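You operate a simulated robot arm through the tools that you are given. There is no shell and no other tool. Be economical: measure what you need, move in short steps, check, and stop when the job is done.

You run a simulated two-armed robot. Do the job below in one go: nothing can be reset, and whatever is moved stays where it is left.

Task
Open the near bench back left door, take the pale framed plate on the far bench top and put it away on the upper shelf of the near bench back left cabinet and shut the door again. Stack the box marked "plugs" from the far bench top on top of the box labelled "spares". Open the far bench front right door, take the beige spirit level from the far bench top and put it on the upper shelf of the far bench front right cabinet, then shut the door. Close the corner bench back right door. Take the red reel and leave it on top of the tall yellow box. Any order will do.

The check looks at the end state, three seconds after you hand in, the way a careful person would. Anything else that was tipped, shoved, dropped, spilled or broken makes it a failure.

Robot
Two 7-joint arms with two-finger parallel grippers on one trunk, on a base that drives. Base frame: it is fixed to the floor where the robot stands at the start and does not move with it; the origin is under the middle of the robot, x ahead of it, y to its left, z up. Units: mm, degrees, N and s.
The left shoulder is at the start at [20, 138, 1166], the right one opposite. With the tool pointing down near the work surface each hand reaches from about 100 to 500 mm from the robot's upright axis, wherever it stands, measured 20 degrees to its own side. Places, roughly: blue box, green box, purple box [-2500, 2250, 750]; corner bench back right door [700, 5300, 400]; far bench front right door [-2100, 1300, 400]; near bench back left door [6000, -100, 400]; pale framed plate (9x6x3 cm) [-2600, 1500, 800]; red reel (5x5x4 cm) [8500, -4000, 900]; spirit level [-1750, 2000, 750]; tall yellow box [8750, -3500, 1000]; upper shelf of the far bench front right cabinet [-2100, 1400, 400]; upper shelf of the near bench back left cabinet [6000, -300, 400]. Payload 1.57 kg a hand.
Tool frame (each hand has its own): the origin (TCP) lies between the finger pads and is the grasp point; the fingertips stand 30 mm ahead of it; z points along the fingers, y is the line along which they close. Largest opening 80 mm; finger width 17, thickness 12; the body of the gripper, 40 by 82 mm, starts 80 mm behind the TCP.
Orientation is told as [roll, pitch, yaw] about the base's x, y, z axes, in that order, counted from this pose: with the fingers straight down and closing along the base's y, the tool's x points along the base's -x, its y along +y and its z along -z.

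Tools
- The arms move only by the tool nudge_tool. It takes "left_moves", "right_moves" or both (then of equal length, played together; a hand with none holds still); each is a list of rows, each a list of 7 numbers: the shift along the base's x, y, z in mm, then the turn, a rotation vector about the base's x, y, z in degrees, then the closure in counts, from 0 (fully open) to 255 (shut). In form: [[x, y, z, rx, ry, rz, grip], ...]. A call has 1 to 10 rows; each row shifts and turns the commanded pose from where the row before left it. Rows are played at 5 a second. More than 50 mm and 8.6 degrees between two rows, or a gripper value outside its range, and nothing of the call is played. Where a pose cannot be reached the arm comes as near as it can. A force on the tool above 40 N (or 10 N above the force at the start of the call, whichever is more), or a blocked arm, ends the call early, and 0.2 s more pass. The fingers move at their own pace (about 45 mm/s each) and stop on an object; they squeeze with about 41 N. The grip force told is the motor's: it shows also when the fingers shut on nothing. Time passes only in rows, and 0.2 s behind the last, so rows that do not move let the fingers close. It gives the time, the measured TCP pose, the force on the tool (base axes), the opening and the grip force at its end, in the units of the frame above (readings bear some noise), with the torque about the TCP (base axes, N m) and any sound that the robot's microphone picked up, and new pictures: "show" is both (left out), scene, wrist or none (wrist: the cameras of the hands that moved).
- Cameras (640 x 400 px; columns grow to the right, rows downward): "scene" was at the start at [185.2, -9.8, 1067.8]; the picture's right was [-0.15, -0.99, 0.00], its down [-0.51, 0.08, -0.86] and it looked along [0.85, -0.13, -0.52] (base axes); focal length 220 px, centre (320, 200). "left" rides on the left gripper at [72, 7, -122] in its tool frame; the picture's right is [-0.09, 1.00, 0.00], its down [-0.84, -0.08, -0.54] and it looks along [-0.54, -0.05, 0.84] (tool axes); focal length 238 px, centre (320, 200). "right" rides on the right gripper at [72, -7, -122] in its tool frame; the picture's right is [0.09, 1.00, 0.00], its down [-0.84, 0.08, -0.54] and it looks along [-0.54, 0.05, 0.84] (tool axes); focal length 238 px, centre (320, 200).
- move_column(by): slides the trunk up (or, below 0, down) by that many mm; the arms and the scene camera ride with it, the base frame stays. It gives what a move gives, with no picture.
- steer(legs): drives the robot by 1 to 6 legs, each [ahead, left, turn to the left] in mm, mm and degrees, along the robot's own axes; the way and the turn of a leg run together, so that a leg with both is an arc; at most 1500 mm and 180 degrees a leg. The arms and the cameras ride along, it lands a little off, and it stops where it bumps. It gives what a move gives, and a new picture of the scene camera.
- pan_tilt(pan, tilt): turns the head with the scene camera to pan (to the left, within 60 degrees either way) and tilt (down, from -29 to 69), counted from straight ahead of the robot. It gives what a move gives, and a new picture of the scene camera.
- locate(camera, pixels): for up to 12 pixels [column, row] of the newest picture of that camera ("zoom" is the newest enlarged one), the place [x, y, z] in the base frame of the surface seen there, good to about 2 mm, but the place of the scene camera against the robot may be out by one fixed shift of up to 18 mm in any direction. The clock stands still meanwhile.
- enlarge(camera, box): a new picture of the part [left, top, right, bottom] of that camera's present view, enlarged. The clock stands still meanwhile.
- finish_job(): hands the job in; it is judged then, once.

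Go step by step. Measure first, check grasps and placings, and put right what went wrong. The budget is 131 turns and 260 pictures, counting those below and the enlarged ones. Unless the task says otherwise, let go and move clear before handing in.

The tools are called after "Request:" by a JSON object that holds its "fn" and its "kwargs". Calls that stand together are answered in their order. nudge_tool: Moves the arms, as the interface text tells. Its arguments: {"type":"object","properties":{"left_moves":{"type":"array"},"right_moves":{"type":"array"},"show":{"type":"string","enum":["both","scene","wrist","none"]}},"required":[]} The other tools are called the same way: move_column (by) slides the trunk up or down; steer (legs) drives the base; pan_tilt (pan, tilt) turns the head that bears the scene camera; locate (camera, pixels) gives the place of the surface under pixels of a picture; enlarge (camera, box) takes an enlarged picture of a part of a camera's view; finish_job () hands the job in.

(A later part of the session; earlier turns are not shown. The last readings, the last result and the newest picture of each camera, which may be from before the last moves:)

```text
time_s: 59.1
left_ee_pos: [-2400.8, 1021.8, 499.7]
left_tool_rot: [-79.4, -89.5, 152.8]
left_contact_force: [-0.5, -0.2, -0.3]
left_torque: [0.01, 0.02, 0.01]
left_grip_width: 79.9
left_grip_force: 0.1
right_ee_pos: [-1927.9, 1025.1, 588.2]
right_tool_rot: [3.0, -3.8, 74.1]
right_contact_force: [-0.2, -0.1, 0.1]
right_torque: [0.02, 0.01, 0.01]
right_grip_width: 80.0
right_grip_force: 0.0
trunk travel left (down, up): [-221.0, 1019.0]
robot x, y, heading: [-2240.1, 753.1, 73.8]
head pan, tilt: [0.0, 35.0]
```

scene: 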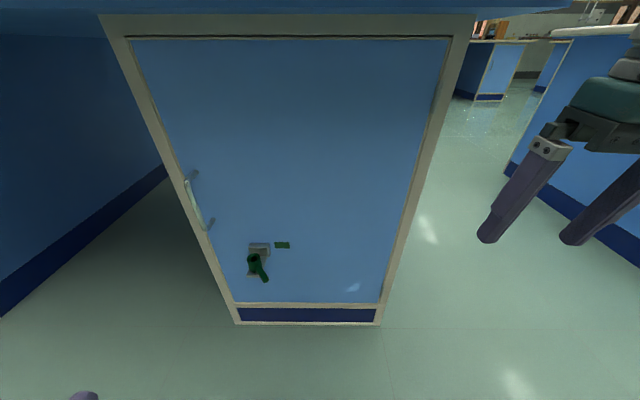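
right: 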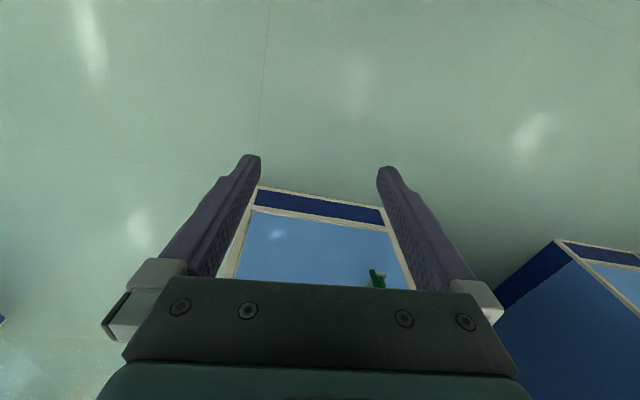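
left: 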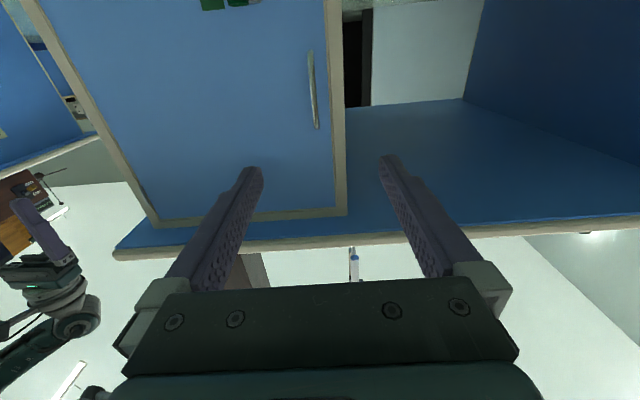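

Request:
{"fn": "nudge_tool", "kwargs": {"left_moves": [[14.6, 43.7, 0, 0, 0, 0, 0], [14.6, 43.7, 0, 0, 0, 0, 60], [14.6, 43.7, 0, 0, 0, 0, 90], [14.6, 43.7, 0, 0, 0, 0, 90], [14.6, 43.7, 0, 0, 0, 0, 90], [13, 43, 0, 0, 0, 0, 90], [0, 0, 0, 0, 0, 0, 90]]}}

```text
time_s: 60.7
left_ee_pos: [-2315.2, 1283.9, 501.5]
left_tool_rot: [-65.8, -89.6, 139.2]
left_contact_force: [-0.6, -1.0, 0.5]
left_torque: [0.03, 0.0, -0.03]
left_grip_width: 51.7
left_grip_force: 0.0
right_ee_pos: [-1929.0, 1024.6, 589.0]
right_tool_rot: [3.1, -3.8, 74.0]
right_contact_force: [-0.2, -0.1, 0.1]
right_torque: [0.0, 0.01, 0.0]
right_grip_width: 80.2
right_grip_force: 0.1
trunk travel left (down, up): [-221.0, 1019.0]
robot x, y, heading: [-2238.6, 746.8, 73.7]
head pan, tilt: [0.0, 35.0]
```

scene: 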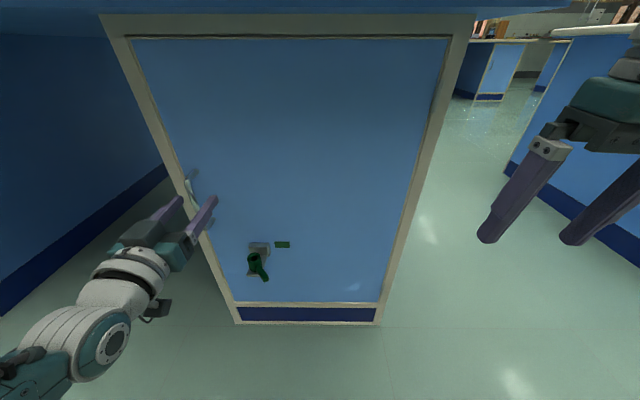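
left: 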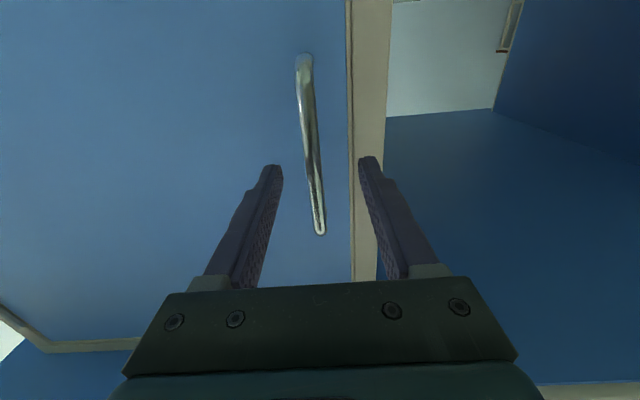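

The bar lies between the fingers at (312,140). I'll close on it and pull a little to test the latch.

Request:
{"fn": "nudge_tool", "kwargs": {"left_moves": [[0, 0, 0, 0, 0, 0, 255], [0, 0, 0, 0, 0, 0, 255], [0, 0, 0, 0, 0, 0, 255], [0, 0, 0, 0, 0, 0, 255], [-3, -10, 0, 0, 0, 0, 255], [-3, -10, 0, 0, 0, 0, 255], [-3, -10, 0, 0, 0, 0, 255]]}}

```text
time_s: 62.3
left_ee_pos: [-2318.3, 1251.5, 500.4]
left_tool_rot: [-88.2, -89.5, 161.5]
left_contact_force: [14.1, -2.1, 1.3]
left_torque: [0.24, 0.28, -0.25]
left_grip_width: 10.0
left_grip_force: 28.1
right_ee_pos: [-1923.7, 1024.5, 590.1]
right_tool_rot: [2.9, -3.8, 74.1]
right_contact_force: [0.2, 0.8, 0.3]
right_torque: [0.01, 0.02, 0.0]
right_grip_width: 80.1
right_grip_force: 0.1
trunk travel left (down, up): [-221.0, 1019.0]
robot x, y, heading: [-2239.4, 751.5, 73.4]
head pan, tilt: [0.0, 35.0]
```

scene: 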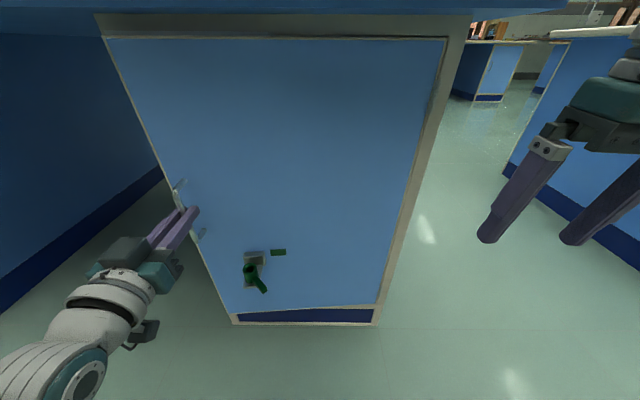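
left: 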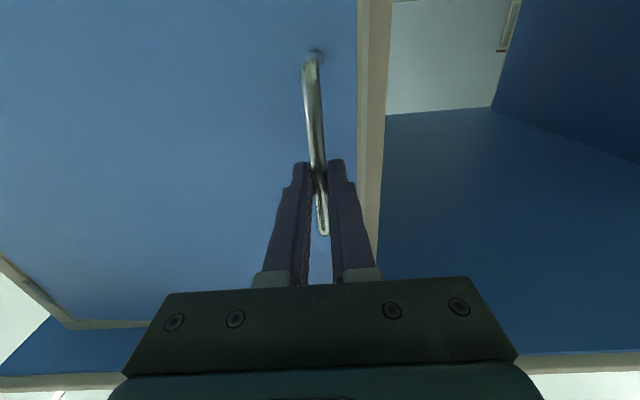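

The door swings open without touching the latch. I'll pull along the hinge arc, turning the hand with the door.

Request:
{"fn": "nudge_tool", "kwargs": {"left_moves": [[-1, -34.5, 0, 0, 0, 5, 255], [1.2, -34.7, 0, 0, 0, 5, 255], [4.1, -34.3, 0, 0, 0, 5, 255], [7.2, -33.9, 0, 0, 0, 5, 255], [10, -33.2, 0, 0, 0, 5, 255], [13, -32.1, 0, 0, 0, 5, 255]]}}

```text
time_s: 63.1
left_ee_pos: [-2316.5, 1167.1, 499.5]
left_tool_rot: [103.5, -88.0, -18.3]
left_contact_force: [26.8, 2.7, -4.5]
left_torque: [-0.12, -0.45, -0.33]
left_grip_width: 9.9
left_grip_force: 27.4
right_ee_pos: [-1923.2, 1024.4, 590.0]
right_tool_rot: [2.8, -3.8, 74.1]
right_contact_force: [-0.1, 0.3, -0.8]
right_torque: [-0.02, -0.08, 0.03]
right_grip_width: 80.2
right_grip_force: 0.1
trunk travel left (down, up): [-221.0, 1019.0]
robot x, y, heading: [-2237.9, 751.7, 73.3]
head pan, tilt: [0.0, 35.0]
stopped in row 3 (left hand): the force on the tool passed its limit at 46 N (the readings are from after the stop); the commanded pose is now the measured one
```

scene: 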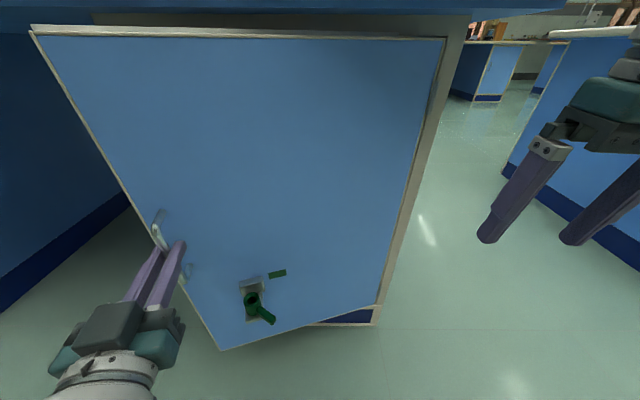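
left: 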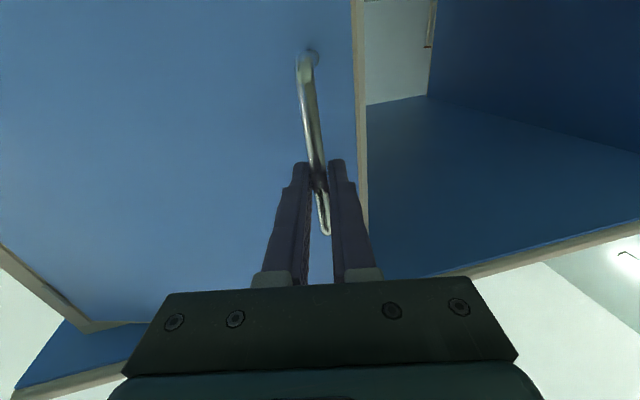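

Force points toward the hinge, so the radius is a bit smaller. I'll continue three steps with a corrected arc.

Request:
{"fn": "nudge_tool", "kwargs": {"left_moves": [[8, -33, 0, 0, 0, 5, 255], [9, -32.6, 0, 0, 0, 5, 255], [11.5, -31.7, 0, 0, 0, 5, 255], [0, 0, 0, 0, 0, 0, 120], [0, 0, 0, 0, 0, 0, 60]]}}

```text
time_s: 63.4
left_ee_pos: [-2316.6, 1164.8, 500.8]
left_tool_rot: [101.0, -85.7, -15.9]
left_contact_force: [28.0, 3.3, -3.8]
left_torque: [-0.45, -0.42, -0.34]
left_grip_width: 11.0
left_grip_force: 28.9
right_ee_pos: [-1920.9, 1024.9, 590.7]
right_tool_rot: [2.8, -3.9, 73.9]
right_contact_force: [-1.2, -0.5, -0.6]
right_torque: [0.05, -0.02, 0.0]
right_grip_width: 80.1
right_grip_force: 0.1
trunk travel left (down, up): [-221.0, 1019.0]
robot x, y, heading: [-2235.4, 750.3, 73.3]
head pan, tilt: [0.0, 35.0]
stopped in row 1 (left hand): the force on the tool passed its limit at 50 N (the readings are from after the stop); the commanded pose is now the measured one
```

scene: 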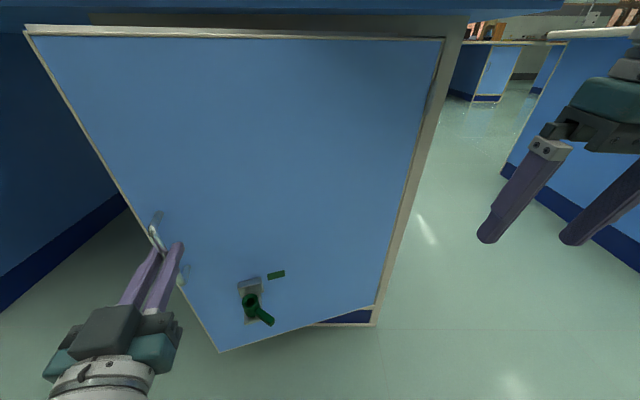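
left: 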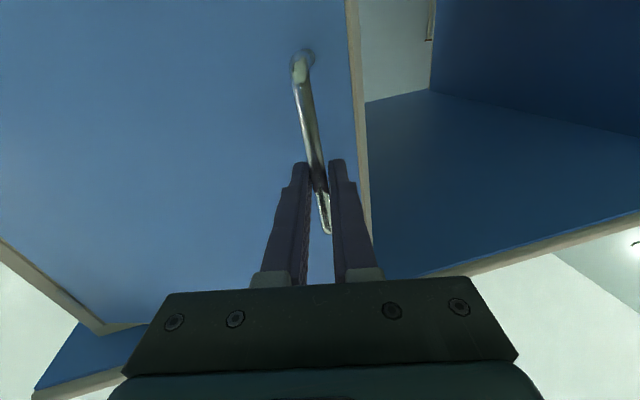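

Stress has built up in the grip. I'll open to release it, then regrip and look at the force.

Request:
{"fn": "nudge_tool", "kwargs": {"left_moves": [[0, 0, 0, 0, 0, 0, 150], [0, 0, 0, 0, 0, 0, 150], [0, 0, 0, 0, 0, 0, 150], [0, 0, 0, 0, 0, 0, 255], [0, 0, 0, 0, 0, 0, 255], [0, 0, 0, 0, 0, 0, 255]], "show": "wrist"}}

```text
time_s: 64.8
left_ee_pos: [-2316.6, 1164.0, 500.2]
left_tool_rot: [101.4, -86.0, -16.1]
left_contact_force: [26.8, 2.3, -5.8]
left_torque: [-0.13, -0.38, -0.31]
left_grip_width: 10.8
left_grip_force: 26.3
right_ee_pos: [-1917.3, 1024.3, 591.5]
right_tool_rot: [2.6, -3.9, 73.9]
right_contact_force: [0.3, 0.1, 0.1]
right_torque: [-0.03, 0.02, 0.0]
right_grip_width: 80.1
right_grip_force: 0.1
trunk travel left (down, up): [-221.0, 1019.0]
robot x, y, heading: [-2238.5, 748.1, 73.8]
head pan, tilt: [0.0, 35.0]
```

left: 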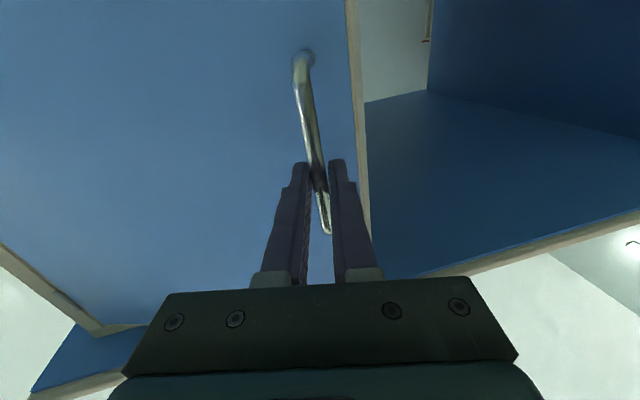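

The grip is simply off-centre, so the bar pulls +x. I'll shift +x while closed, then continue pulling.

Request:
{"fn": "nudge_tool", "kwargs": {"left_moves": [[5, -1, 0, 0, 0, 0, 255], [5, -1, 0, 0, 0, 0, 255], [0, 0, 0, 0, 0, 0, 255]], "show": "none"}}

```text
time_s: 65.6
left_ee_pos: [-2317.1, 1162.7, 499.6]
left_tool_rot: [101.7, -84.8, -16.1]
left_contact_force: [17.2, 1.7, -7.8]
left_torque: [-0.14, -0.53, -0.19]
left_grip_width: 11.3
left_grip_force: 28.9
right_ee_pos: [-1922.7, 1025.9, 590.9]
right_tool_rot: [2.7, -3.9, 74.0]
right_contact_force: [0.4, 0.4, 0.3]
right_torque: [0.0, -0.04, 0.05]
right_grip_width: 80.0
right_grip_force: 0.0
trunk travel left (down, up): [-221.0, 1019.0]
robot x, y, heading: [-2239.9, 752.6, 73.4]
head pan, tilt: [0.0, 35.0]
```

Request:
{"fn": "nudge_tool", "kwargs": {"left_moves": [[12, -20, 0, 0, 0, 3, 255], [10, -25, 0, 0, 0, 4, 255], [9, -30, 0, 0, 0, 5, 255], [11, -31, 0, 0, 0, 5, 255], [13, -30, 0, 0, 0, 5, 255]]}}

```text
time_s: 66.2
left_ee_pos: [-2313.7, 1140.4, 501.6]
left_tool_rot: [107.7, -77.5, -19.9]
left_contact_force: [25.7, 3.4, -0.8]
left_torque: [-0.85, -0.48, -0.36]
left_grip_width: 13.5
left_grip_force: 29.6
right_ee_pos: [-1917.7, 1025.3, 591.5]
right_tool_rot: [2.6, -4.0, 73.9]
right_contact_force: [0.0, 0.5, -0.3]
right_torque: [0.0, 0.0, 0.05]
right_grip_width: 80.0
right_grip_force: 0.0
trunk travel left (down, up): [-221.0, 1019.0]
robot x, y, heading: [-2239.5, 751.1, 73.1]
head pan, tilt: [0.0, 35.0]
stopped in row 2 (left hand): the arm was blocked; the commanded pose is now the measured one
```

scene: 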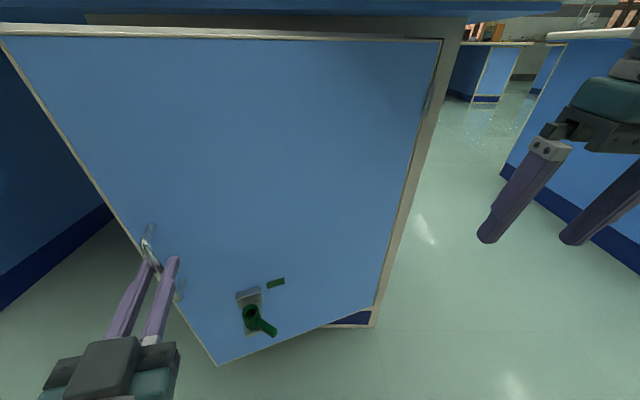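
left: 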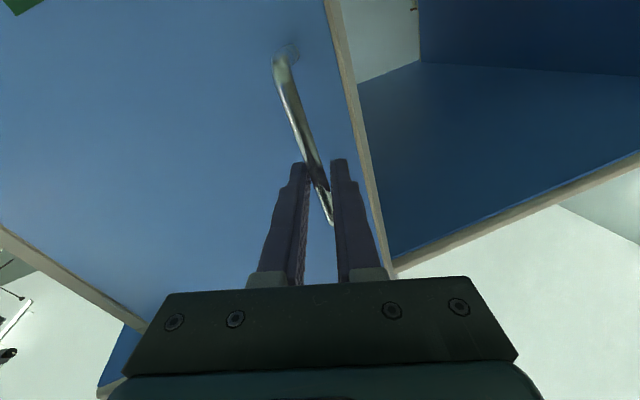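

The arm is blocked near the body, so I'll pull with the base instead while holding the bar.

Request:
{"fn": "steer", "kwargs": {"legs": [[-69, -47, 0], [-58, -61, 0]]}}

```text
time_s: 68.0
left_ee_pos: [-2257.5, 988.5, 504.2]
left_tool_rot: [108.5, -77.3, -19.8]
left_contact_force: [13.4, 8.5, -5.0]
left_torque: [-0.55, -0.53, -0.13]
left_grip_width: 13.6
left_grip_force: 30.2
right_ee_pos: [-1855.1, 874.9, 590.2]
right_tool_rot: [2.8, -4.0, 74.0]
right_contact_force: [-0.2, -1.1, -0.7]
right_torque: [0.0, -0.01, -0.03]
right_grip_width: 80.1
right_grip_force: 0.0
trunk travel left (down, up): [-221.0, 1019.0]
robot x, y, heading: [-2170.5, 598.9, 73.5]
head pan, tilt: [0.0, 35.0]
```

scene: 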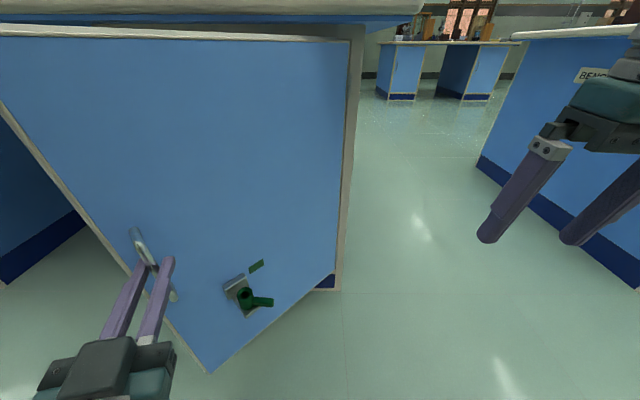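

Base pulling works well. I'll continue the arc to about 85° with the base.

Request:
{"fn": "steer", "kwargs": {"legs": [[-49, -79, 0], [-30, -89, 0], [-8, -92, 0]]}}

```text
time_s: 70.5
left_ee_pos: [-2043.7, 826.3, 503.1]
left_tool_rot: [107.6, -76.9, -18.9]
left_contact_force: [-4.0, -12.1, 15.8]
left_torque: [-0.1, -0.65, 0.09]
left_grip_width: 13.8
left_grip_force: 30.3
right_ee_pos: [-1640.3, 713.3, 587.4]
right_tool_rot: [3.1, -3.7, 74.2]
right_contact_force: [-0.1, -0.3, 0.7]
right_torque: [0.0, -0.02, -0.04]
right_grip_width: 80.0
right_grip_force: 0.1
trunk travel left (down, up): [-221.0, 1019.0]
robot x, y, heading: [-1947.3, 439.3, 73.4]
head pan, tilt: [0.0, 35.0]
```

scene: 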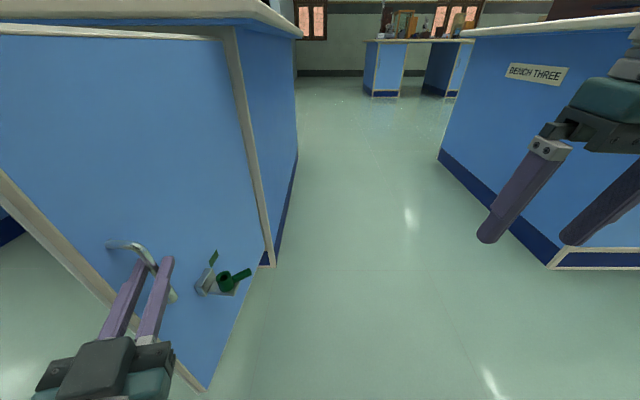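

Door is near 85°. Two more arc legs to get it past 110°.

Request:
{"fn": "steer", "kwargs": {"legs": [[12, -93, 0], [31, -86, 0]]}}

Request:
{"fn": "nudge_tool", "kwargs": {"left_moves": [[0, 0, 0, 0, 0, 0, 100], [0, 0, 0, 0, 0, 0, 0], [0, 0, 0, 0, 0, 0, 0], [0, 0, 0, 0, 0, 0, 0], [0, -40, 0, 0, 0, 0, 0], [0, -40, 0, 0, 0, 0, 0], [0, -30, 0, 0, 0, 0, 0]], "show": "scene"}}

```text
time_s: 72.3
left_ee_pos: [-1906.1, 813.3, 502.6]
left_tool_rot: [109.1, -77.2, -18.5]
left_contact_force: [-3.7, -10.1, 3.1]
left_torque: [-0.03, -0.66, 0.09]
left_grip_width: 13.3
left_grip_force: 30.7
right_ee_pos: [-1489.8, 700.6, 587.8]
right_tool_rot: [3.0, -3.8, 74.2]
right_contact_force: [0.0, 0.0, -0.1]
right_torque: [0.01, 0.04, 0.03]
right_grip_width: 80.1
right_grip_force: 0.0
trunk travel left (down, up): [-221.0, 1019.0]
robot x, y, heading: [-1795.3, 427.2, 73.7]
head pan, tilt: [0.0, 35.0]
stopped in leg 2: the force on the tool passed its limit at 66 N (the readings are from after the stop); the commanded pose is now the measured one
```

scene: 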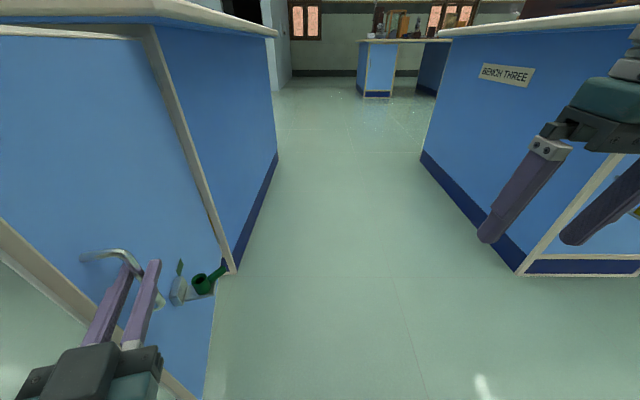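

```text
time_s: 73.9
left_ee_pos: [-1912.7, 711.8, 504.2]
left_tool_rot: [110.9, -74.2, -21.9]
left_contact_force: [0.7, 0.1, 0.8]
left_torque: [0.01, 0.02, 0.02]
left_grip_width: 80.0
left_grip_force: 0.1
right_ee_pos: [-1487.8, 703.8, 588.2]
right_tool_rot: [3.0, -3.8, 74.1]
right_contact_force: [-0.4, 0.3, 0.1]
right_torque: [0.04, 0.01, -0.01]
right_grip_width: 80.1
right_grip_force: 0.2
trunk travel left (down, up): [-221.0, 1019.0]
robot x, y, heading: [-1802.0, 429.8, 73.5]
head pan, tilt: [0.0, 35.0]
```

scene: 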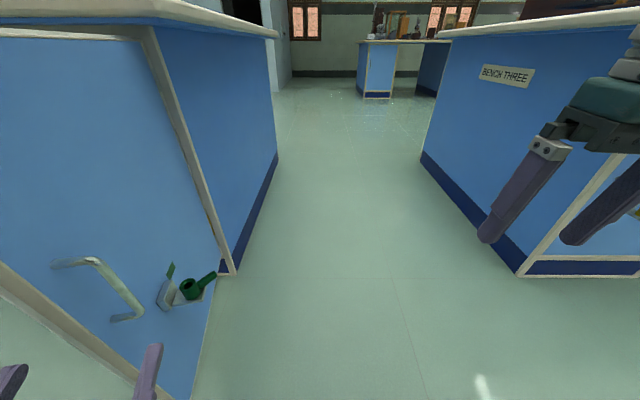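

The door is open to about 105° and released. I'll strafe right clear of it, turn the left hand down again, and raise the trunk.

Request:
{"fn": "steer", "kwargs": {"legs": [[-60, -240, 0]]}}

Request:
{"fn": "nudge_tool", "kwargs": {"left_moves": [[9, 30, 0, -7.8, 2.3, 0, 0], [9, 30, 0, -7.8, 2.3, 0, 0], [9, 30, 0, -7.8, 2.3, 0, 0], [9, 30, 0, -7.8, 2.3, 0, 0], [0, 0, 0, -7.8, 2.3, 0, 0], [0, 0, 0, -7.8, 2.3, 0, 0], [0, 0, 0, -7.8, 2.3, 0, 0], [0, 0, 0, -7.8, 2.3, -5, 0], [0, 0, 0, -7.8, 2.3, -5, 0], [0, 0, 0, 0, 0, -5, 0]], "show": "none"}}

Request:
{"fn": "move_column", "kwargs": {"by": 450}}

Request:
{"fn": "pan_tilt", "kwargs": {"pan": 45, "tilt": 35}}

```text
time_s: 75.7
left_ee_pos: [-1699.1, 583.5, 503.1]
left_tool_rot: [108.6, -74.6, -20.2]
left_contact_force: [-0.2, 0.8, -0.2]
left_torque: [-0.01, 0.03, -0.01]
left_grip_width: 80.3
left_grip_force: 0.0
right_ee_pos: [-1277.4, 582.2, 589.1]
right_tool_rot: [3.0, -3.8, 74.2]
right_contact_force: [0.3, -0.1, -0.5]
right_torque: [0.0, 0.02, 0.05]
right_grip_width: 80.0
right_grip_force: 0.0
trunk travel left (down, up): [-221.0, 1019.0]
robot x, y, heading: [-1586.4, 306.0, 73.9]
head pan, tilt: [0.0, 35.0]
```

scene: 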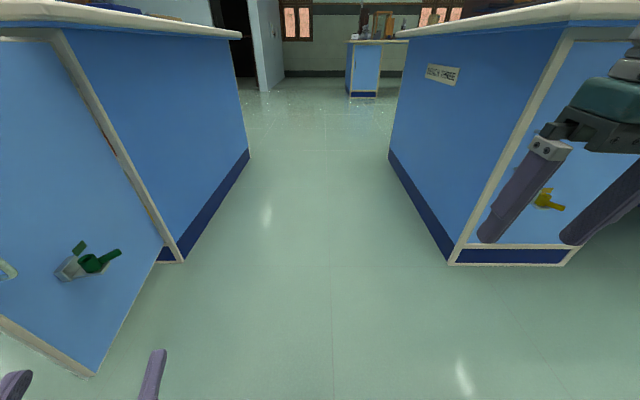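

```text
refused: row 8 steps farther than a row can; nothing moved
```

```text
refused: 450 is not a number from -400 to 400
```

```text
time_s: 76.8
left_ee_pos: [-1699.7, 584.6, 502.9]
left_tool_rot: [108.5, -74.2, -20.5]
left_contact_force: [0.1, -0.2, -0.4]
left_torque: [0.03, 0.01, 0.02]
left_grip_width: 79.9
left_grip_force: 0.0
right_ee_pos: [-1276.8, 580.9, 589.5]
right_tool_rot: [3.0, -3.9, 74.1]
right_contact_force: [-0.4, 1.2, 0.4]
right_torque: [-0.01, 0.01, -0.01]
right_grip_width: 80.4
right_grip_force: 0.1
trunk travel left (down, up): [-221.0, 1019.0]
robot x, y, heading: [-1588.5, 303.5, 73.5]
head pan, tilt: [45.0, 35.0]
```

scene: 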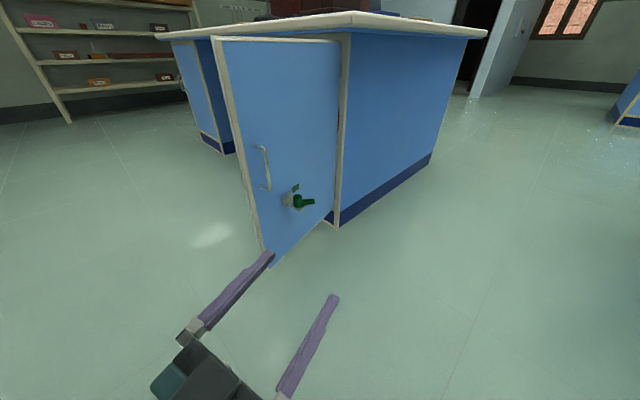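

Request:
{"fn": "nudge_tool", "kwargs": {"left_moves": [[9, 30, 0, -8.2, 0.3, 0, 0], [9, 30, 0, -8.2, 0.3, 0, 0], [9, 30, 0, -8.2, 0.3, 0, 0], [9, 30, 0, -8.2, 0.3, 0, 0], [0, 0, 0, -8.2, 0.3, 0, 0], [0, 0, 0, -8.2, 0.3, 0, 0], [0, 0, 0, -8.2, 0.3, 0, 0], [0, 0, 0, -8.2, 0.3, 0, 0], [0, 0, 0, -8.2, 0.3, 0, 0], [0, 0, 0, 0, 0, -8, 0]], "show": "none"}}

Request:
{"fn": "move_column", "kwargs": {"by": 400}}

Request:
{"fn": "steer", "kwargs": {"legs": [[800, -10, 0], [830, 0, 0]]}}

```text
time_s: 77.5
left_ee_pos: [-1696.7, 655.5, 499.8]
left_tool_rot: [59.0, -64.4, 22.7]
left_contact_force: [-0.5, 0.0, -0.6]
left_torque: [0.01, 0.0, 0.01]
left_grip_width: 80.3
left_grip_force: 0.1
left hand out of reach, approached as far as the arm can: row 3
right_ee_pos: [-1276.2, 582.3, 588.6]
right_tool_rot: [3.0, -3.9, 74.2]
right_contact_force: [-0.7, -1.3, 0.0]
right_torque: [-0.03, 0.01, 0.01]
right_grip_width: 79.8
right_grip_force: 0.0
trunk travel left (down, up): [-221.0, 1019.0]
robot x, y, heading: [-1588.7, 304.7, 73.5]
head pan, tilt: [45.0, 35.0]
stopped in row 3 (left hand): the arm was blocked; the commanded pose is now the measured one
```

```text
time_s: 81.3
left_ee_pos: [-1694.0, 653.3, 900.2]
left_tool_rot: [58.9, -64.5, 22.8]
left_contact_force: [0.0, -0.1, -0.1]
left_torque: [0.01, -0.03, -0.03]
left_grip_width: 80.1
left_grip_force: 0.1
right_ee_pos: [-1275.2, 580.4, 989.1]
right_tool_rot: [3.0, -3.8, 74.2]
right_contact_force: [-0.4, 0.4, 0.8]
right_torque: [-0.02, -0.02, -0.02]
right_grip_width: 80.1
right_grip_force: 0.0
trunk travel left (down, up): [-621.0, 619.0]
robot x, y, heading: [-1589.8, 303.5, 73.5]
head pan, tilt: [45.0, 35.0]
```

```text
time_s: 89.6
left_ee_pos: [-1229.7, 2208.4, 901.2]
left_tool_rot: [58.9, -64.5, 23.0]
left_contact_force: [0.1, -0.5, 0.1]
left_torque: [-0.02, -0.03, 0.03]
left_grip_width: 79.9
left_grip_force: 0.0
right_ee_pos: [-810.2, 2135.7, 989.0]
right_tool_rot: [3.0, -3.8, 74.3]
right_contact_force: [-0.4, 0.3, -0.8]
right_torque: [0.02, 0.01, -0.03]
right_grip_width: 80.1
right_grip_force: 0.0
trunk travel left (down, up): [-621.0, 619.0]
robot x, y, heading: [-1121.8, 1860.7, 73.8]
head pan, tilt: [45.0, 35.0]
```

scene: 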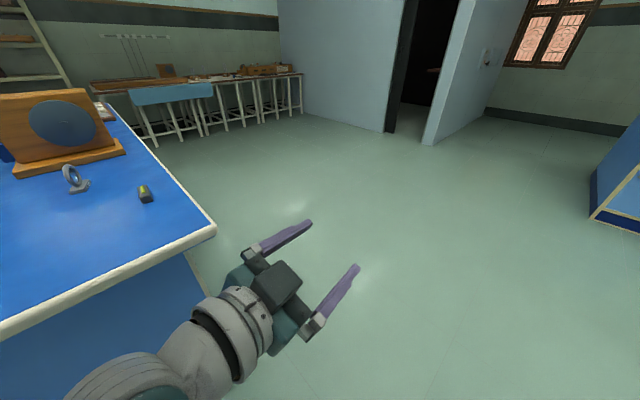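

Now in the gap beside the far bench. I'll turn the left hand down here in open space.

Request:
{"fn": "nudge_tool", "kwargs": {"left_moves": [[0, 0, 10, -8.4, 0.8, 0, 0], [0, 0, 10, -8.4, 0.8, 0, 0], [0, 0, 10, -8.4, 0.8, 0, 0], [0, 0, 10, -8.4, 0.8, 0, 0], [0, 0, 10, -8.4, 0.8, 0, 0], [0, 0, 10, -8.4, 0.8, 0, 0], [0, 0, 10, -8.4, 0.8, 0, 0], [0, 0, 10, -8.4, 0.8, 0, 0], [0, 0, 10, -8.4, 0.8, 0, 0], [0, 0, 0, 0, 0, -8, 0]], "show": "none"}}

Request:
{"fn": "pan_tilt", "kwargs": {"pan": 60, "tilt": 40}}

```text
time_s: 90.2
left_ee_pos: [-1241.3, 2208.3, 916.0]
left_tool_rot: [44.1, -50.1, 30.6]
left_contact_force: [0.4, 0.4, 0.6]
left_torque: [0.0, 0.02, -0.01]
left_grip_width: 80.2
left_grip_force: 0.0
right_ee_pos: [-810.9, 2137.6, 989.4]
right_tool_rot: [3.0, -3.9, 74.4]
right_contact_force: [0.5, -0.1, -0.4]
right_torque: [0.0, 0.0, -0.01]
right_grip_width: 80.1
right_grip_force: 0.1
trunk travel left (down, up): [-621.0, 619.0]
robot x, y, heading: [-1120.2, 1858.9, 73.8]
head pan, tilt: [45.0, 35.0]
stopped in row 3 (left hand): the arm was blocked; the commanded pose is now the measured one
```

```text
time_s: 91.0
left_ee_pos: [-1241.1, 2208.4, 917.2]
left_tool_rot: [44.0, -50.2, 30.6]
left_contact_force: [-0.4, -0.9, 0.0]
left_torque: [0.01, 0.02, 0.03]
left_grip_width: 80.0
left_grip_force: 0.2
right_ee_pos: [-810.9, 2136.6, 989.0]
right_tool_rot: [3.0, -3.8, 74.2]
right_contact_force: [-0.2, -0.4, -0.3]
right_torque: [0.02, 0.0, -0.01]
right_grip_width: 80.0
right_grip_force: 0.1
trunk travel left (down, up): [-621.0, 619.0]
robot x, y, heading: [-1120.1, 1860.5, 73.7]
head pan, tilt: [60.0, 40.0]
```

scene: 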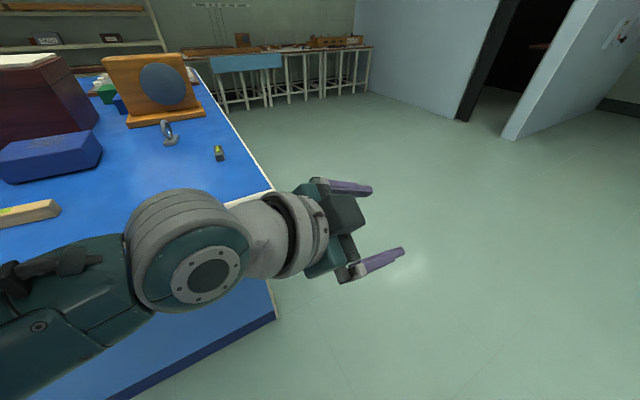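

Request:
{"fn": "nudge_tool", "kwargs": {"left_moves": [[9, 30, -10, -7, 1, 0, 0], [9, 30, -10, -7, 1, 0, 0], [0, 0, -10, -7, 1, 0, 0], [0, 0, -10, -7, 1, 0, 0], [0, 0, 0, -7, 1, 0, 0], [0, 0, 0, -7, 1, 0, 0], [0, 0, 0, -7, 1, 0, 0], [0, 0, 0, -5, 1, 0, 0]], "show": "none"}}

Request:
{"fn": "enlarge", "kwargs": {"camera": "scene", "box": [0, 30, 280, 230]}}

```text
time_s: 92.8
left_ee_pos: [-1221.0, 2269.2, 875.6]
left_tool_rot: [4.4, -6.5, 52.3]
left_contact_force: [-0.1, 0.3, 0.2]
left_torque: [0.0, -0.01, -0.01]
left_grip_width: 79.9
left_grip_force: 0.1
right_ee_pos: [-811.0, 2137.2, 988.5]
right_tool_rot: [3.0, -3.9, 74.4]
right_contact_force: [0.4, -0.6, -0.5]
right_torque: [-0.01, -0.01, -0.04]
right_grip_width: 80.0
right_grip_force: 0.0
trunk travel left (down, up): [-621.0, 619.0]
robot x, y, heading: [-1121.6, 1863.2, 73.6]
head pan, tilt: [60.0, 40.0]
```

```text
2.00 times, centred on (140, 130) of scene
```

zoom: 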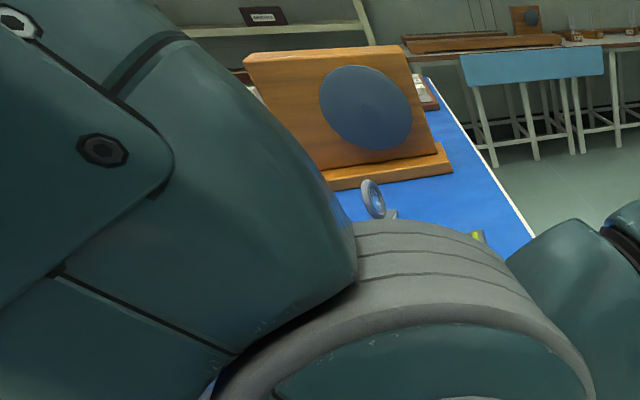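

The left hand is down. I'll raise the trunk a bit and turn to face the bench's right end.

Request:
{"fn": "move_column", "kwargs": {"by": 150}}

Request:
{"fn": "steer", "kwargs": {"legs": [[0, 0, 90]]}}

Request:
{"fn": "pan_tilt", "kwargs": {"pan": 0, "tilt": 35}}

```text
time_s: 94.6
left_ee_pos: [-1221.2, 2268.3, 1026.9]
left_tool_rot: [4.5, -6.7, 52.2]
left_contact_force: [-0.3, -0.8, 0.5]
left_torque: [0.0, -0.03, 0.0]
left_grip_width: 79.9
left_grip_force: 0.0
right_ee_pos: [-811.0, 2137.3, 1138.4]
right_tool_rot: [3.0, -3.8, 74.3]
right_contact_force: [-0.4, -0.1, 0.3]
right_torque: [-0.03, -0.01, -0.01]
right_grip_width: 80.0
right_grip_force: 0.2
trunk travel left (down, up): [-771.0, 469.0]
robot x, y, heading: [-1117.4, 1858.1, 73.9]
head pan, tilt: [60.0, 40.0]
```

```text
time_s: 98.8
left_ee_pos: [-1528.5, 1756.8, 1027.6]
left_tool_rot: [4.4, -6.6, 142.5]
left_contact_force: [0.3, -0.7, 0.1]
left_torque: [-0.02, 0.01, 0.0]
left_grip_width: 80.1
left_grip_force: 0.1
right_ee_pos: [-1398.2, 2167.3, 1138.1]
right_tool_rot: [3.0, -3.9, 164.7]
right_contact_force: [0.1, 0.1, 0.2]
right_torque: [0.02, -0.01, 0.01]
right_grip_width: 80.3
right_grip_force: 0.1
trunk travel left (down, up): [-771.0, 469.0]
robot x, y, heading: [-1119.2, 1860.9, 164.1]
head pan, tilt: [60.0, 40.0]
```

scene: 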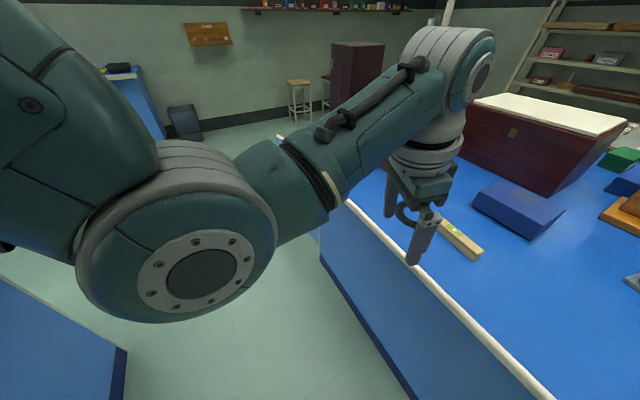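

```text
time_s: 100.1
left_ee_pos: [-1527.9, 1756.0, 1026.5]
left_tool_rot: [4.4, -6.6, 142.5]
left_contact_force: [-0.7, 0.5, -0.5]
left_torque: [-0.01, -0.01, 0.0]
left_grip_width: 80.1
left_grip_force: 0.0
right_ee_pos: [-1398.1, 2167.7, 1138.2]
right_tool_rot: [3.0, -3.8, 164.6]
right_contact_force: [-0.5, 0.3, -1.1]
right_torque: [0.0, -0.01, 0.01]
right_grip_width: 79.9
right_grip_force: 0.0
trunk travel left (down, up): [-771.0, 469.0]
robot x, y, heading: [-1121.1, 1860.0, 164.1]
head pan, tilt: [0.0, 35.0]
```

scene: 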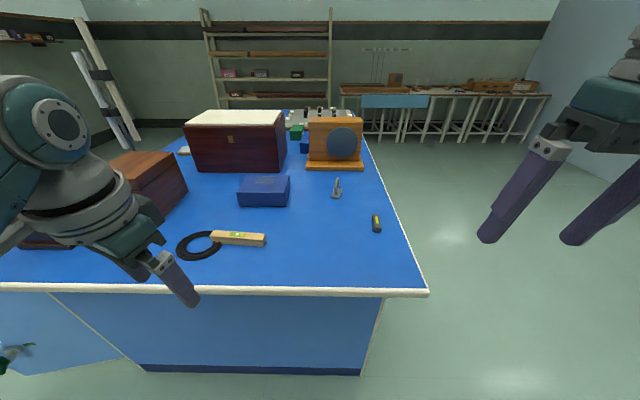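

The beige spirit level is at (238,238), with a black ring at (199,245). Zooming and measuring.

Request:
{"fn": "enlarge", "kwargs": {"camera": "scene", "box": [160, 190, 320, 290]}}

Request:
{"fn": "locate", "kwargs": {"camera": "scene", "pixels": [[213, 233], [264, 237], [263, 244], [213, 240], [238, 236], [238, 243], [200, 233], [429, 293], [264, 190], [297, 131], [305, 143], [260, 270]]}}

Request:
{"fn": "enlarge", "kwargs": {"camera": "scene", "box": [240, 90, 400, 190]}}

```text
4.00 times, centred on (240, 240) of scene
```

zoom: 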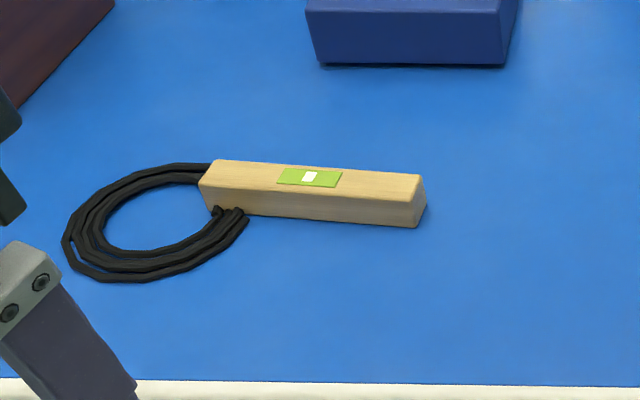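

```text
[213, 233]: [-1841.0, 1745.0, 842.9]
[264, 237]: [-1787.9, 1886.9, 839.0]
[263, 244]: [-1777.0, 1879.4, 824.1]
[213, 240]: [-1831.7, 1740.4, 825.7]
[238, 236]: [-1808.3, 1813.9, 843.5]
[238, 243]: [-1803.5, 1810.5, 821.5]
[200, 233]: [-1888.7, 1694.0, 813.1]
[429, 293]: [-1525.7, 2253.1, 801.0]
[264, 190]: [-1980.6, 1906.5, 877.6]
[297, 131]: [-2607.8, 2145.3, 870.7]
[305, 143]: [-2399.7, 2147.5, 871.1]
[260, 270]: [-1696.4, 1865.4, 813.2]
```

```text
4.00 times, centred on (320, 140) of scene
```

zoom: 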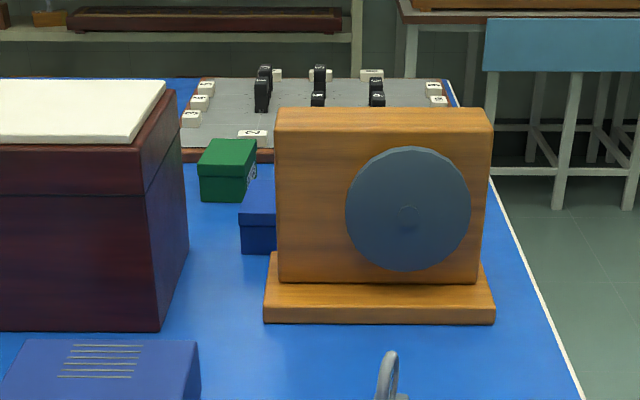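

The level is about 150×28×30, centred near (-1811,1815), its axis at 69.5°. I'll check the height of the chest on the left before shifting, since my left hand would pass over it.

Request:
{"fn": "locate", "kwargs": {"camera": "scene", "pixels": [[150, 160], [175, 160], [185, 190], [120, 160], [240, 150], [230, 115], [345, 128], [338, 180]]}}

Request:
{"fn": "nudge_tool", "kwargs": {"left_moves": [[10, 0, 30, 0, 0, 0, 0], [20, 0, 30, 0, 0, 0, 0], [20, 0, 30, 0, 0, 0, 0], [20, 0, 20, 0, 0, 0, 0], [0, 0, 0, 0, 0, 0, 0], [0, 0, 0, 0, 0, 0, 0], [0, 0, 0, 0, 0, 0, 0], [0, 0, 0, 0, 0, 0, 0], [0, 0, 0, 0, 0, 0, 0], [0, 0, 0, 0, 0, 0, 0]], "right_moves": [[0, 0, 0, 0, 0, 8.5, 0], [0, 0, 0, 0, 0, 8.5, 0], [0, 0, 0, 0, 0, 8.5, 0], [0, 0, 0, 0, 0, 8.5, 0], [0, 0, 0, 0, 0, 8.5, 0], [0, 0, 0, 0, 0, 8.5, 0], [0, 0, 0, 0, 0, 8.5, 0], [0, 0, 0, 0, 0, 8.5, 0], [0, 0, 0, 0, 0, 8.5, 0], [0, 0, 0, 0, 0, 8.5, 0]], "show": "none"}}

Request:
{"fn": "nudge_tool", "kwargs": {"right_moves": [[0, 0, -10, -7, 2.6, 0, 0], [0, 0, -10, -7, 2.6, 0, 0], [0, 0, -10, -7, 2.6, 0, 0], [0, 0, -10, -7, 2.6, 0, 0], [0, 0, -10, -7, 2.6, 0, 0], [0, 0, 0, -7, 2.6, 0, 0]]}}

```text
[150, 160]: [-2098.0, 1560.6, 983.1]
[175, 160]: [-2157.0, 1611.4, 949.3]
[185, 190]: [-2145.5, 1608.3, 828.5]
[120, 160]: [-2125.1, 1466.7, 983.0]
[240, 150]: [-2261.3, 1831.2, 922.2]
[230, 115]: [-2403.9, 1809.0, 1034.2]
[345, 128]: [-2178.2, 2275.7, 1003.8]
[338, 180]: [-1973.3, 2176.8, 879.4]
```

```text
time_s: 102.5
left_ee_pos: [-1503.8, 1724.3, 1094.1]
left_tool_rot: [8.6, -5.5, 143.9]
left_contact_force: [0.7, -0.4, 0.2]
left_torque: [0.0, 0.02, 0.04]
left_grip_width: 80.3
left_grip_force: 0.0
left hand out of reach, approached as far as the arm can: row 3, 4
right_ee_pos: [-1292.7, 2145.0, 1131.3]
right_tool_rot: [4.8, 0.5, -143.6]
right_contact_force: [-0.1, -0.3, 0.0]
right_torque: [-0.02, 0.01, -0.04]
right_grip_width: 79.9
right_grip_force: 0.1
right hand out of reach, approached as far as the arm can: row 5, 6, 7, 8, 9, 10
trunk travel left (down, up): [-771.0, 469.0]
robot x, y, heading: [-1116.2, 1857.2, 164.2]
head pan, tilt: [0.0, 35.0]
stopped in row 10 (left hand): the arm was blocked; the commanded pose is now the measured one
```

```text
time_s: 103.1
left_ee_pos: [-1505.5, 1723.3, 1093.9]
left_tool_rot: [8.8, -5.2, 144.1]
left_contact_force: [0.0, -0.1, -0.3]
left_torque: [-0.02, -0.02, 0.0]
left_grip_width: 80.1
left_grip_force: 0.1
right_ee_pos: [-1231.4, 2112.2, 1102.8]
right_tool_rot: [15.2, 1.0, -144.8]
right_contact_force: [-0.2, -0.1, -0.5]
right_torque: [0.04, 0.01, -0.03]
right_grip_width: 80.0
right_grip_force: 0.0
right hand out of reach, approached as far as the arm can: row 1, 2
trunk travel left (down, up): [-771.0, 469.0]
robot x, y, heading: [-1116.6, 1861.4, 164.0]
head pan, tilt: [0.0, 35.0]
stopped in row 2 (right hand): the arm was blocked; the commanded pose is now the measured one
```

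scene: 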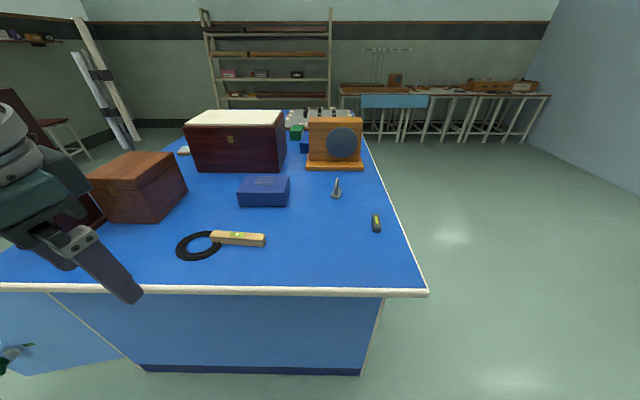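
right: 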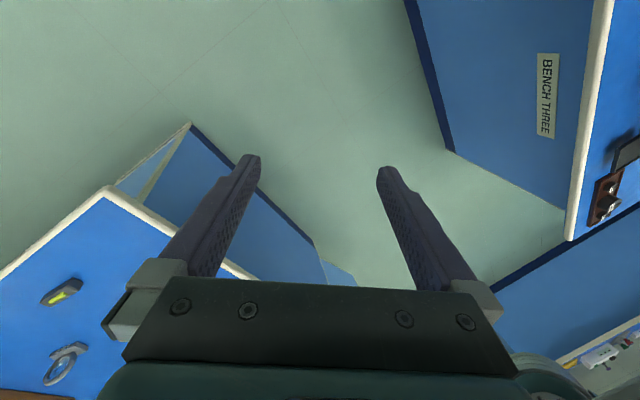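

The right hand's turn stalled at about 52° in this spot. I'll bring it forward again and look down at my base footprint to see how close I can get.

Request:
{"fn": "nudge_tool", "kwargs": {"right_moves": [[-42, -1, 0, 0, 0, 0, 0], [-42, -1, 0, 0, 0, 0, 0], [-42, -1, 0, 0, 0, 0, 0], [-42, -1, 0, 0, 0, 0, 0], [-42, -1, 0, 0, 0, 0, 0]], "show": "none"}}

Request:
{"fn": "pan_tilt", "kwargs": {"pan": 0, "tilt": 69}}

```text
time_s: 104.3
left_ee_pos: [-1503.5, 1722.4, 1094.9]
left_tool_rot: [8.9, -5.2, 143.9]
left_contact_force: [-0.2, 0.3, 0.1]
left_torque: [0.0, 0.01, 0.0]
left_grip_width: 80.1
left_grip_force: 0.0
right_ee_pos: [-1292.7, 2103.6, 1103.5]
right_tool_rot: [14.9, 1.0, -144.9]
right_contact_force: [-1.1, -0.5, -0.2]
right_torque: [-0.02, -0.03, 0.01]
right_grip_width: 79.8
right_grip_force: 0.1
right hand out of reach, approached as far as the arm can: row 2, 3, 4, 5
trunk travel left (down, up): [-771.0, 469.0]
robot x, y, heading: [-1123.0, 1859.0, 163.8]
head pan, tilt: [0.0, 35.0]
```

```text
time_s: 105.3
left_ee_pos: [-1504.0, 1722.0, 1093.0]
left_tool_rot: [8.7, -5.1, 143.9]
left_contact_force: [-1.0, -0.7, -0.3]
left_torque: [-0.01, 0.01, -0.02]
left_grip_width: 80.2
left_grip_force: 0.1
right_ee_pos: [-1291.9, 2102.5, 1103.4]
right_tool_rot: [15.0, 1.0, -144.9]
right_contact_force: [0.2, 0.0, 0.2]
right_torque: [0.02, -0.01, -0.01]
right_grip_width: 80.1
right_grip_force: 0.0
trunk travel left (down, up): [-771.0, 469.0]
robot x, y, heading: [-1119.5, 1856.5, 164.0]
head pan, tilt: [0.0, 68.8]
```

scene: 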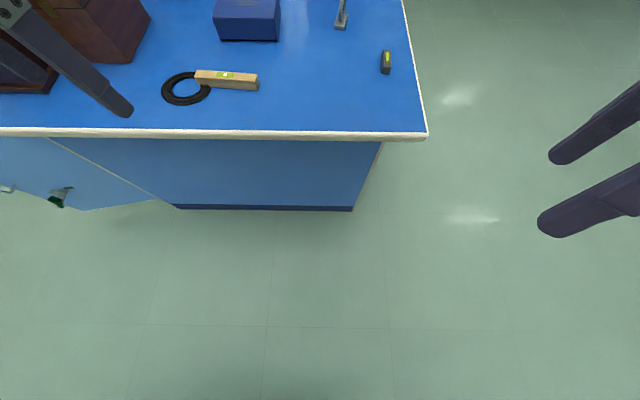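

I'll lower the trunk 100, move 165 ahead and turn 30° left, so the level is roughly in front of the right arm.

Request:
{"fn": "move_column", "kwargs": {"by": -80}}

Request:
{"fn": "steer", "kwargs": {"legs": [[165, 0, 0], [0, 0, 30]]}}

Request:
{"fn": "nudge_tool", "kwargs": {"right_moves": [[-38, -10, -25, 0, 0, 0, 0], [-38, -10, -25, 0, 0, 0, 0], [-38, -10, -25, 0, 0, 0, 0], [-38, -10, 0, 0, 0, 6, 0], [0, 0, 0, 0, 0, 7, 0], [0, 0, 0, 0, 0, 7, 0], [0, 0, 0, 0, 0, 7, 0], [0, 0, 0, 0, 0, 7, 0]]}}

```text
time_s: 106.4
left_ee_pos: [-1503.7, 1722.1, 1013.1]
left_tool_rot: [8.9, -5.3, 143.9]
left_contact_force: [-0.8, -0.3, -0.2]
left_torque: [0.0, -0.02, 0.01]
left_grip_width: 80.0
left_grip_force: 0.0
right_ee_pos: [-1293.2, 2104.1, 1023.3]
right_tool_rot: [14.9, 1.1, -144.9]
right_contact_force: [-0.1, -0.6, -0.8]
right_torque: [0.0, 0.02, 0.01]
right_grip_width: 79.8
right_grip_force: 0.1
trunk travel left (down, up): [-691.0, 549.0]
robot x, y, heading: [-1119.2, 1859.8, 164.1]
head pan, tilt: [0.0, 68.8]
```

```text
time_s: 109.3
left_ee_pos: [-1542.1, 1595.0, 1014.5]
left_tool_rot: [8.8, -5.3, 173.8]
left_contact_force: [0.3, -0.2, 0.2]
left_torque: [0.03, -0.02, -0.03]
left_grip_width: 80.2
left_grip_force: 0.0
right_ee_pos: [-1549.4, 2030.3, 1023.4]
right_tool_rot: [15.1, 1.0, -115.0]
right_contact_force: [-0.2, -0.1, 0.4]
right_torque: [0.0, -0.03, 0.01]
right_grip_width: 80.2
right_grip_force: 0.0
trunk travel left (down, up): [-691.0, 549.0]
robot x, y, heading: [-1274.8, 1904.3, -166.0]
head pan, tilt: [0.0, 68.8]
```

scene: 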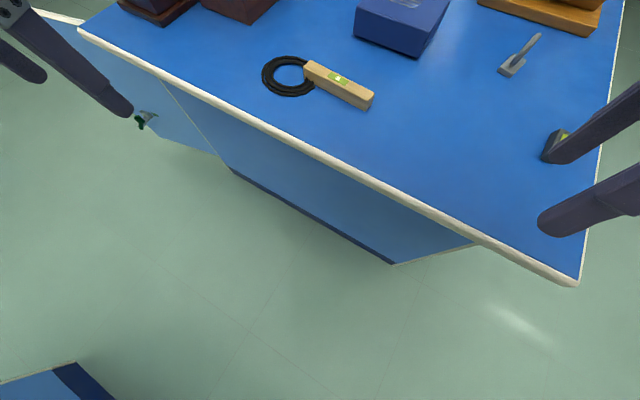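

```text
time_s: 111.1
left_ee_pos: [-1542.7, 1594.4, 1014.7]
left_tool_rot: [8.7, -5.3, 173.7]
left_contact_force: [-0.2, -0.3, -0.1]
left_torque: [0.02, -0.02, 0.05]
left_grip_width: 80.2
left_grip_force: 0.1
right_ee_pos: [-1510.7, 2000.1, 1024.9]
right_tool_rot: [14.8, 1.0, -98.5]
right_contact_force: [0.1, 1.5, 0.0]
right_torque: [0.0, 0.02, 0.01]
right_grip_width: 80.3
right_grip_force: 0.1
right hand out of reach, approached as far as the arm can: row 1, 2, 3, 4, 5, 6, 7, 8
trunk travel left (down, up): [-691.0, 549.0]
robot x, y, heading: [-1275.8, 1899.6, -165.9]
head pan, tilt: [0.0, 68.8]
```

scene: 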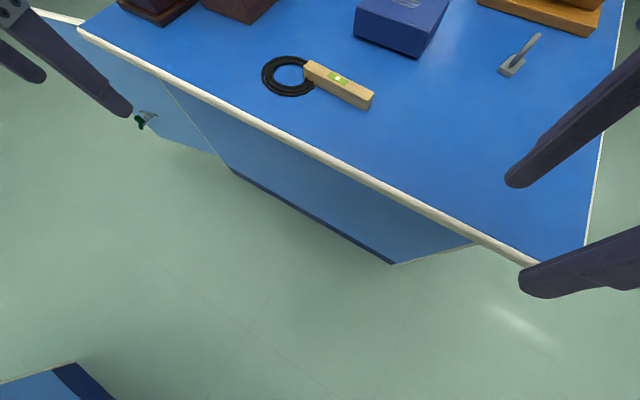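
right: 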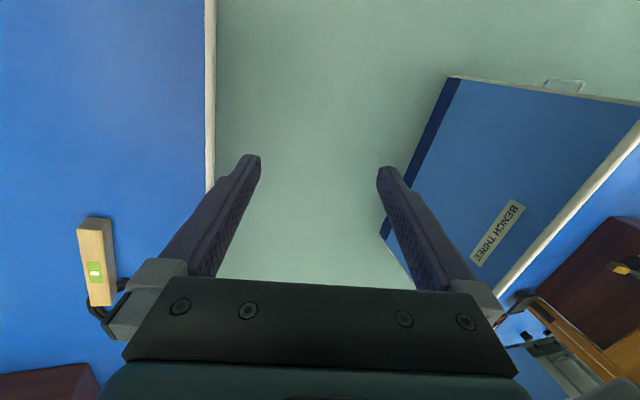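

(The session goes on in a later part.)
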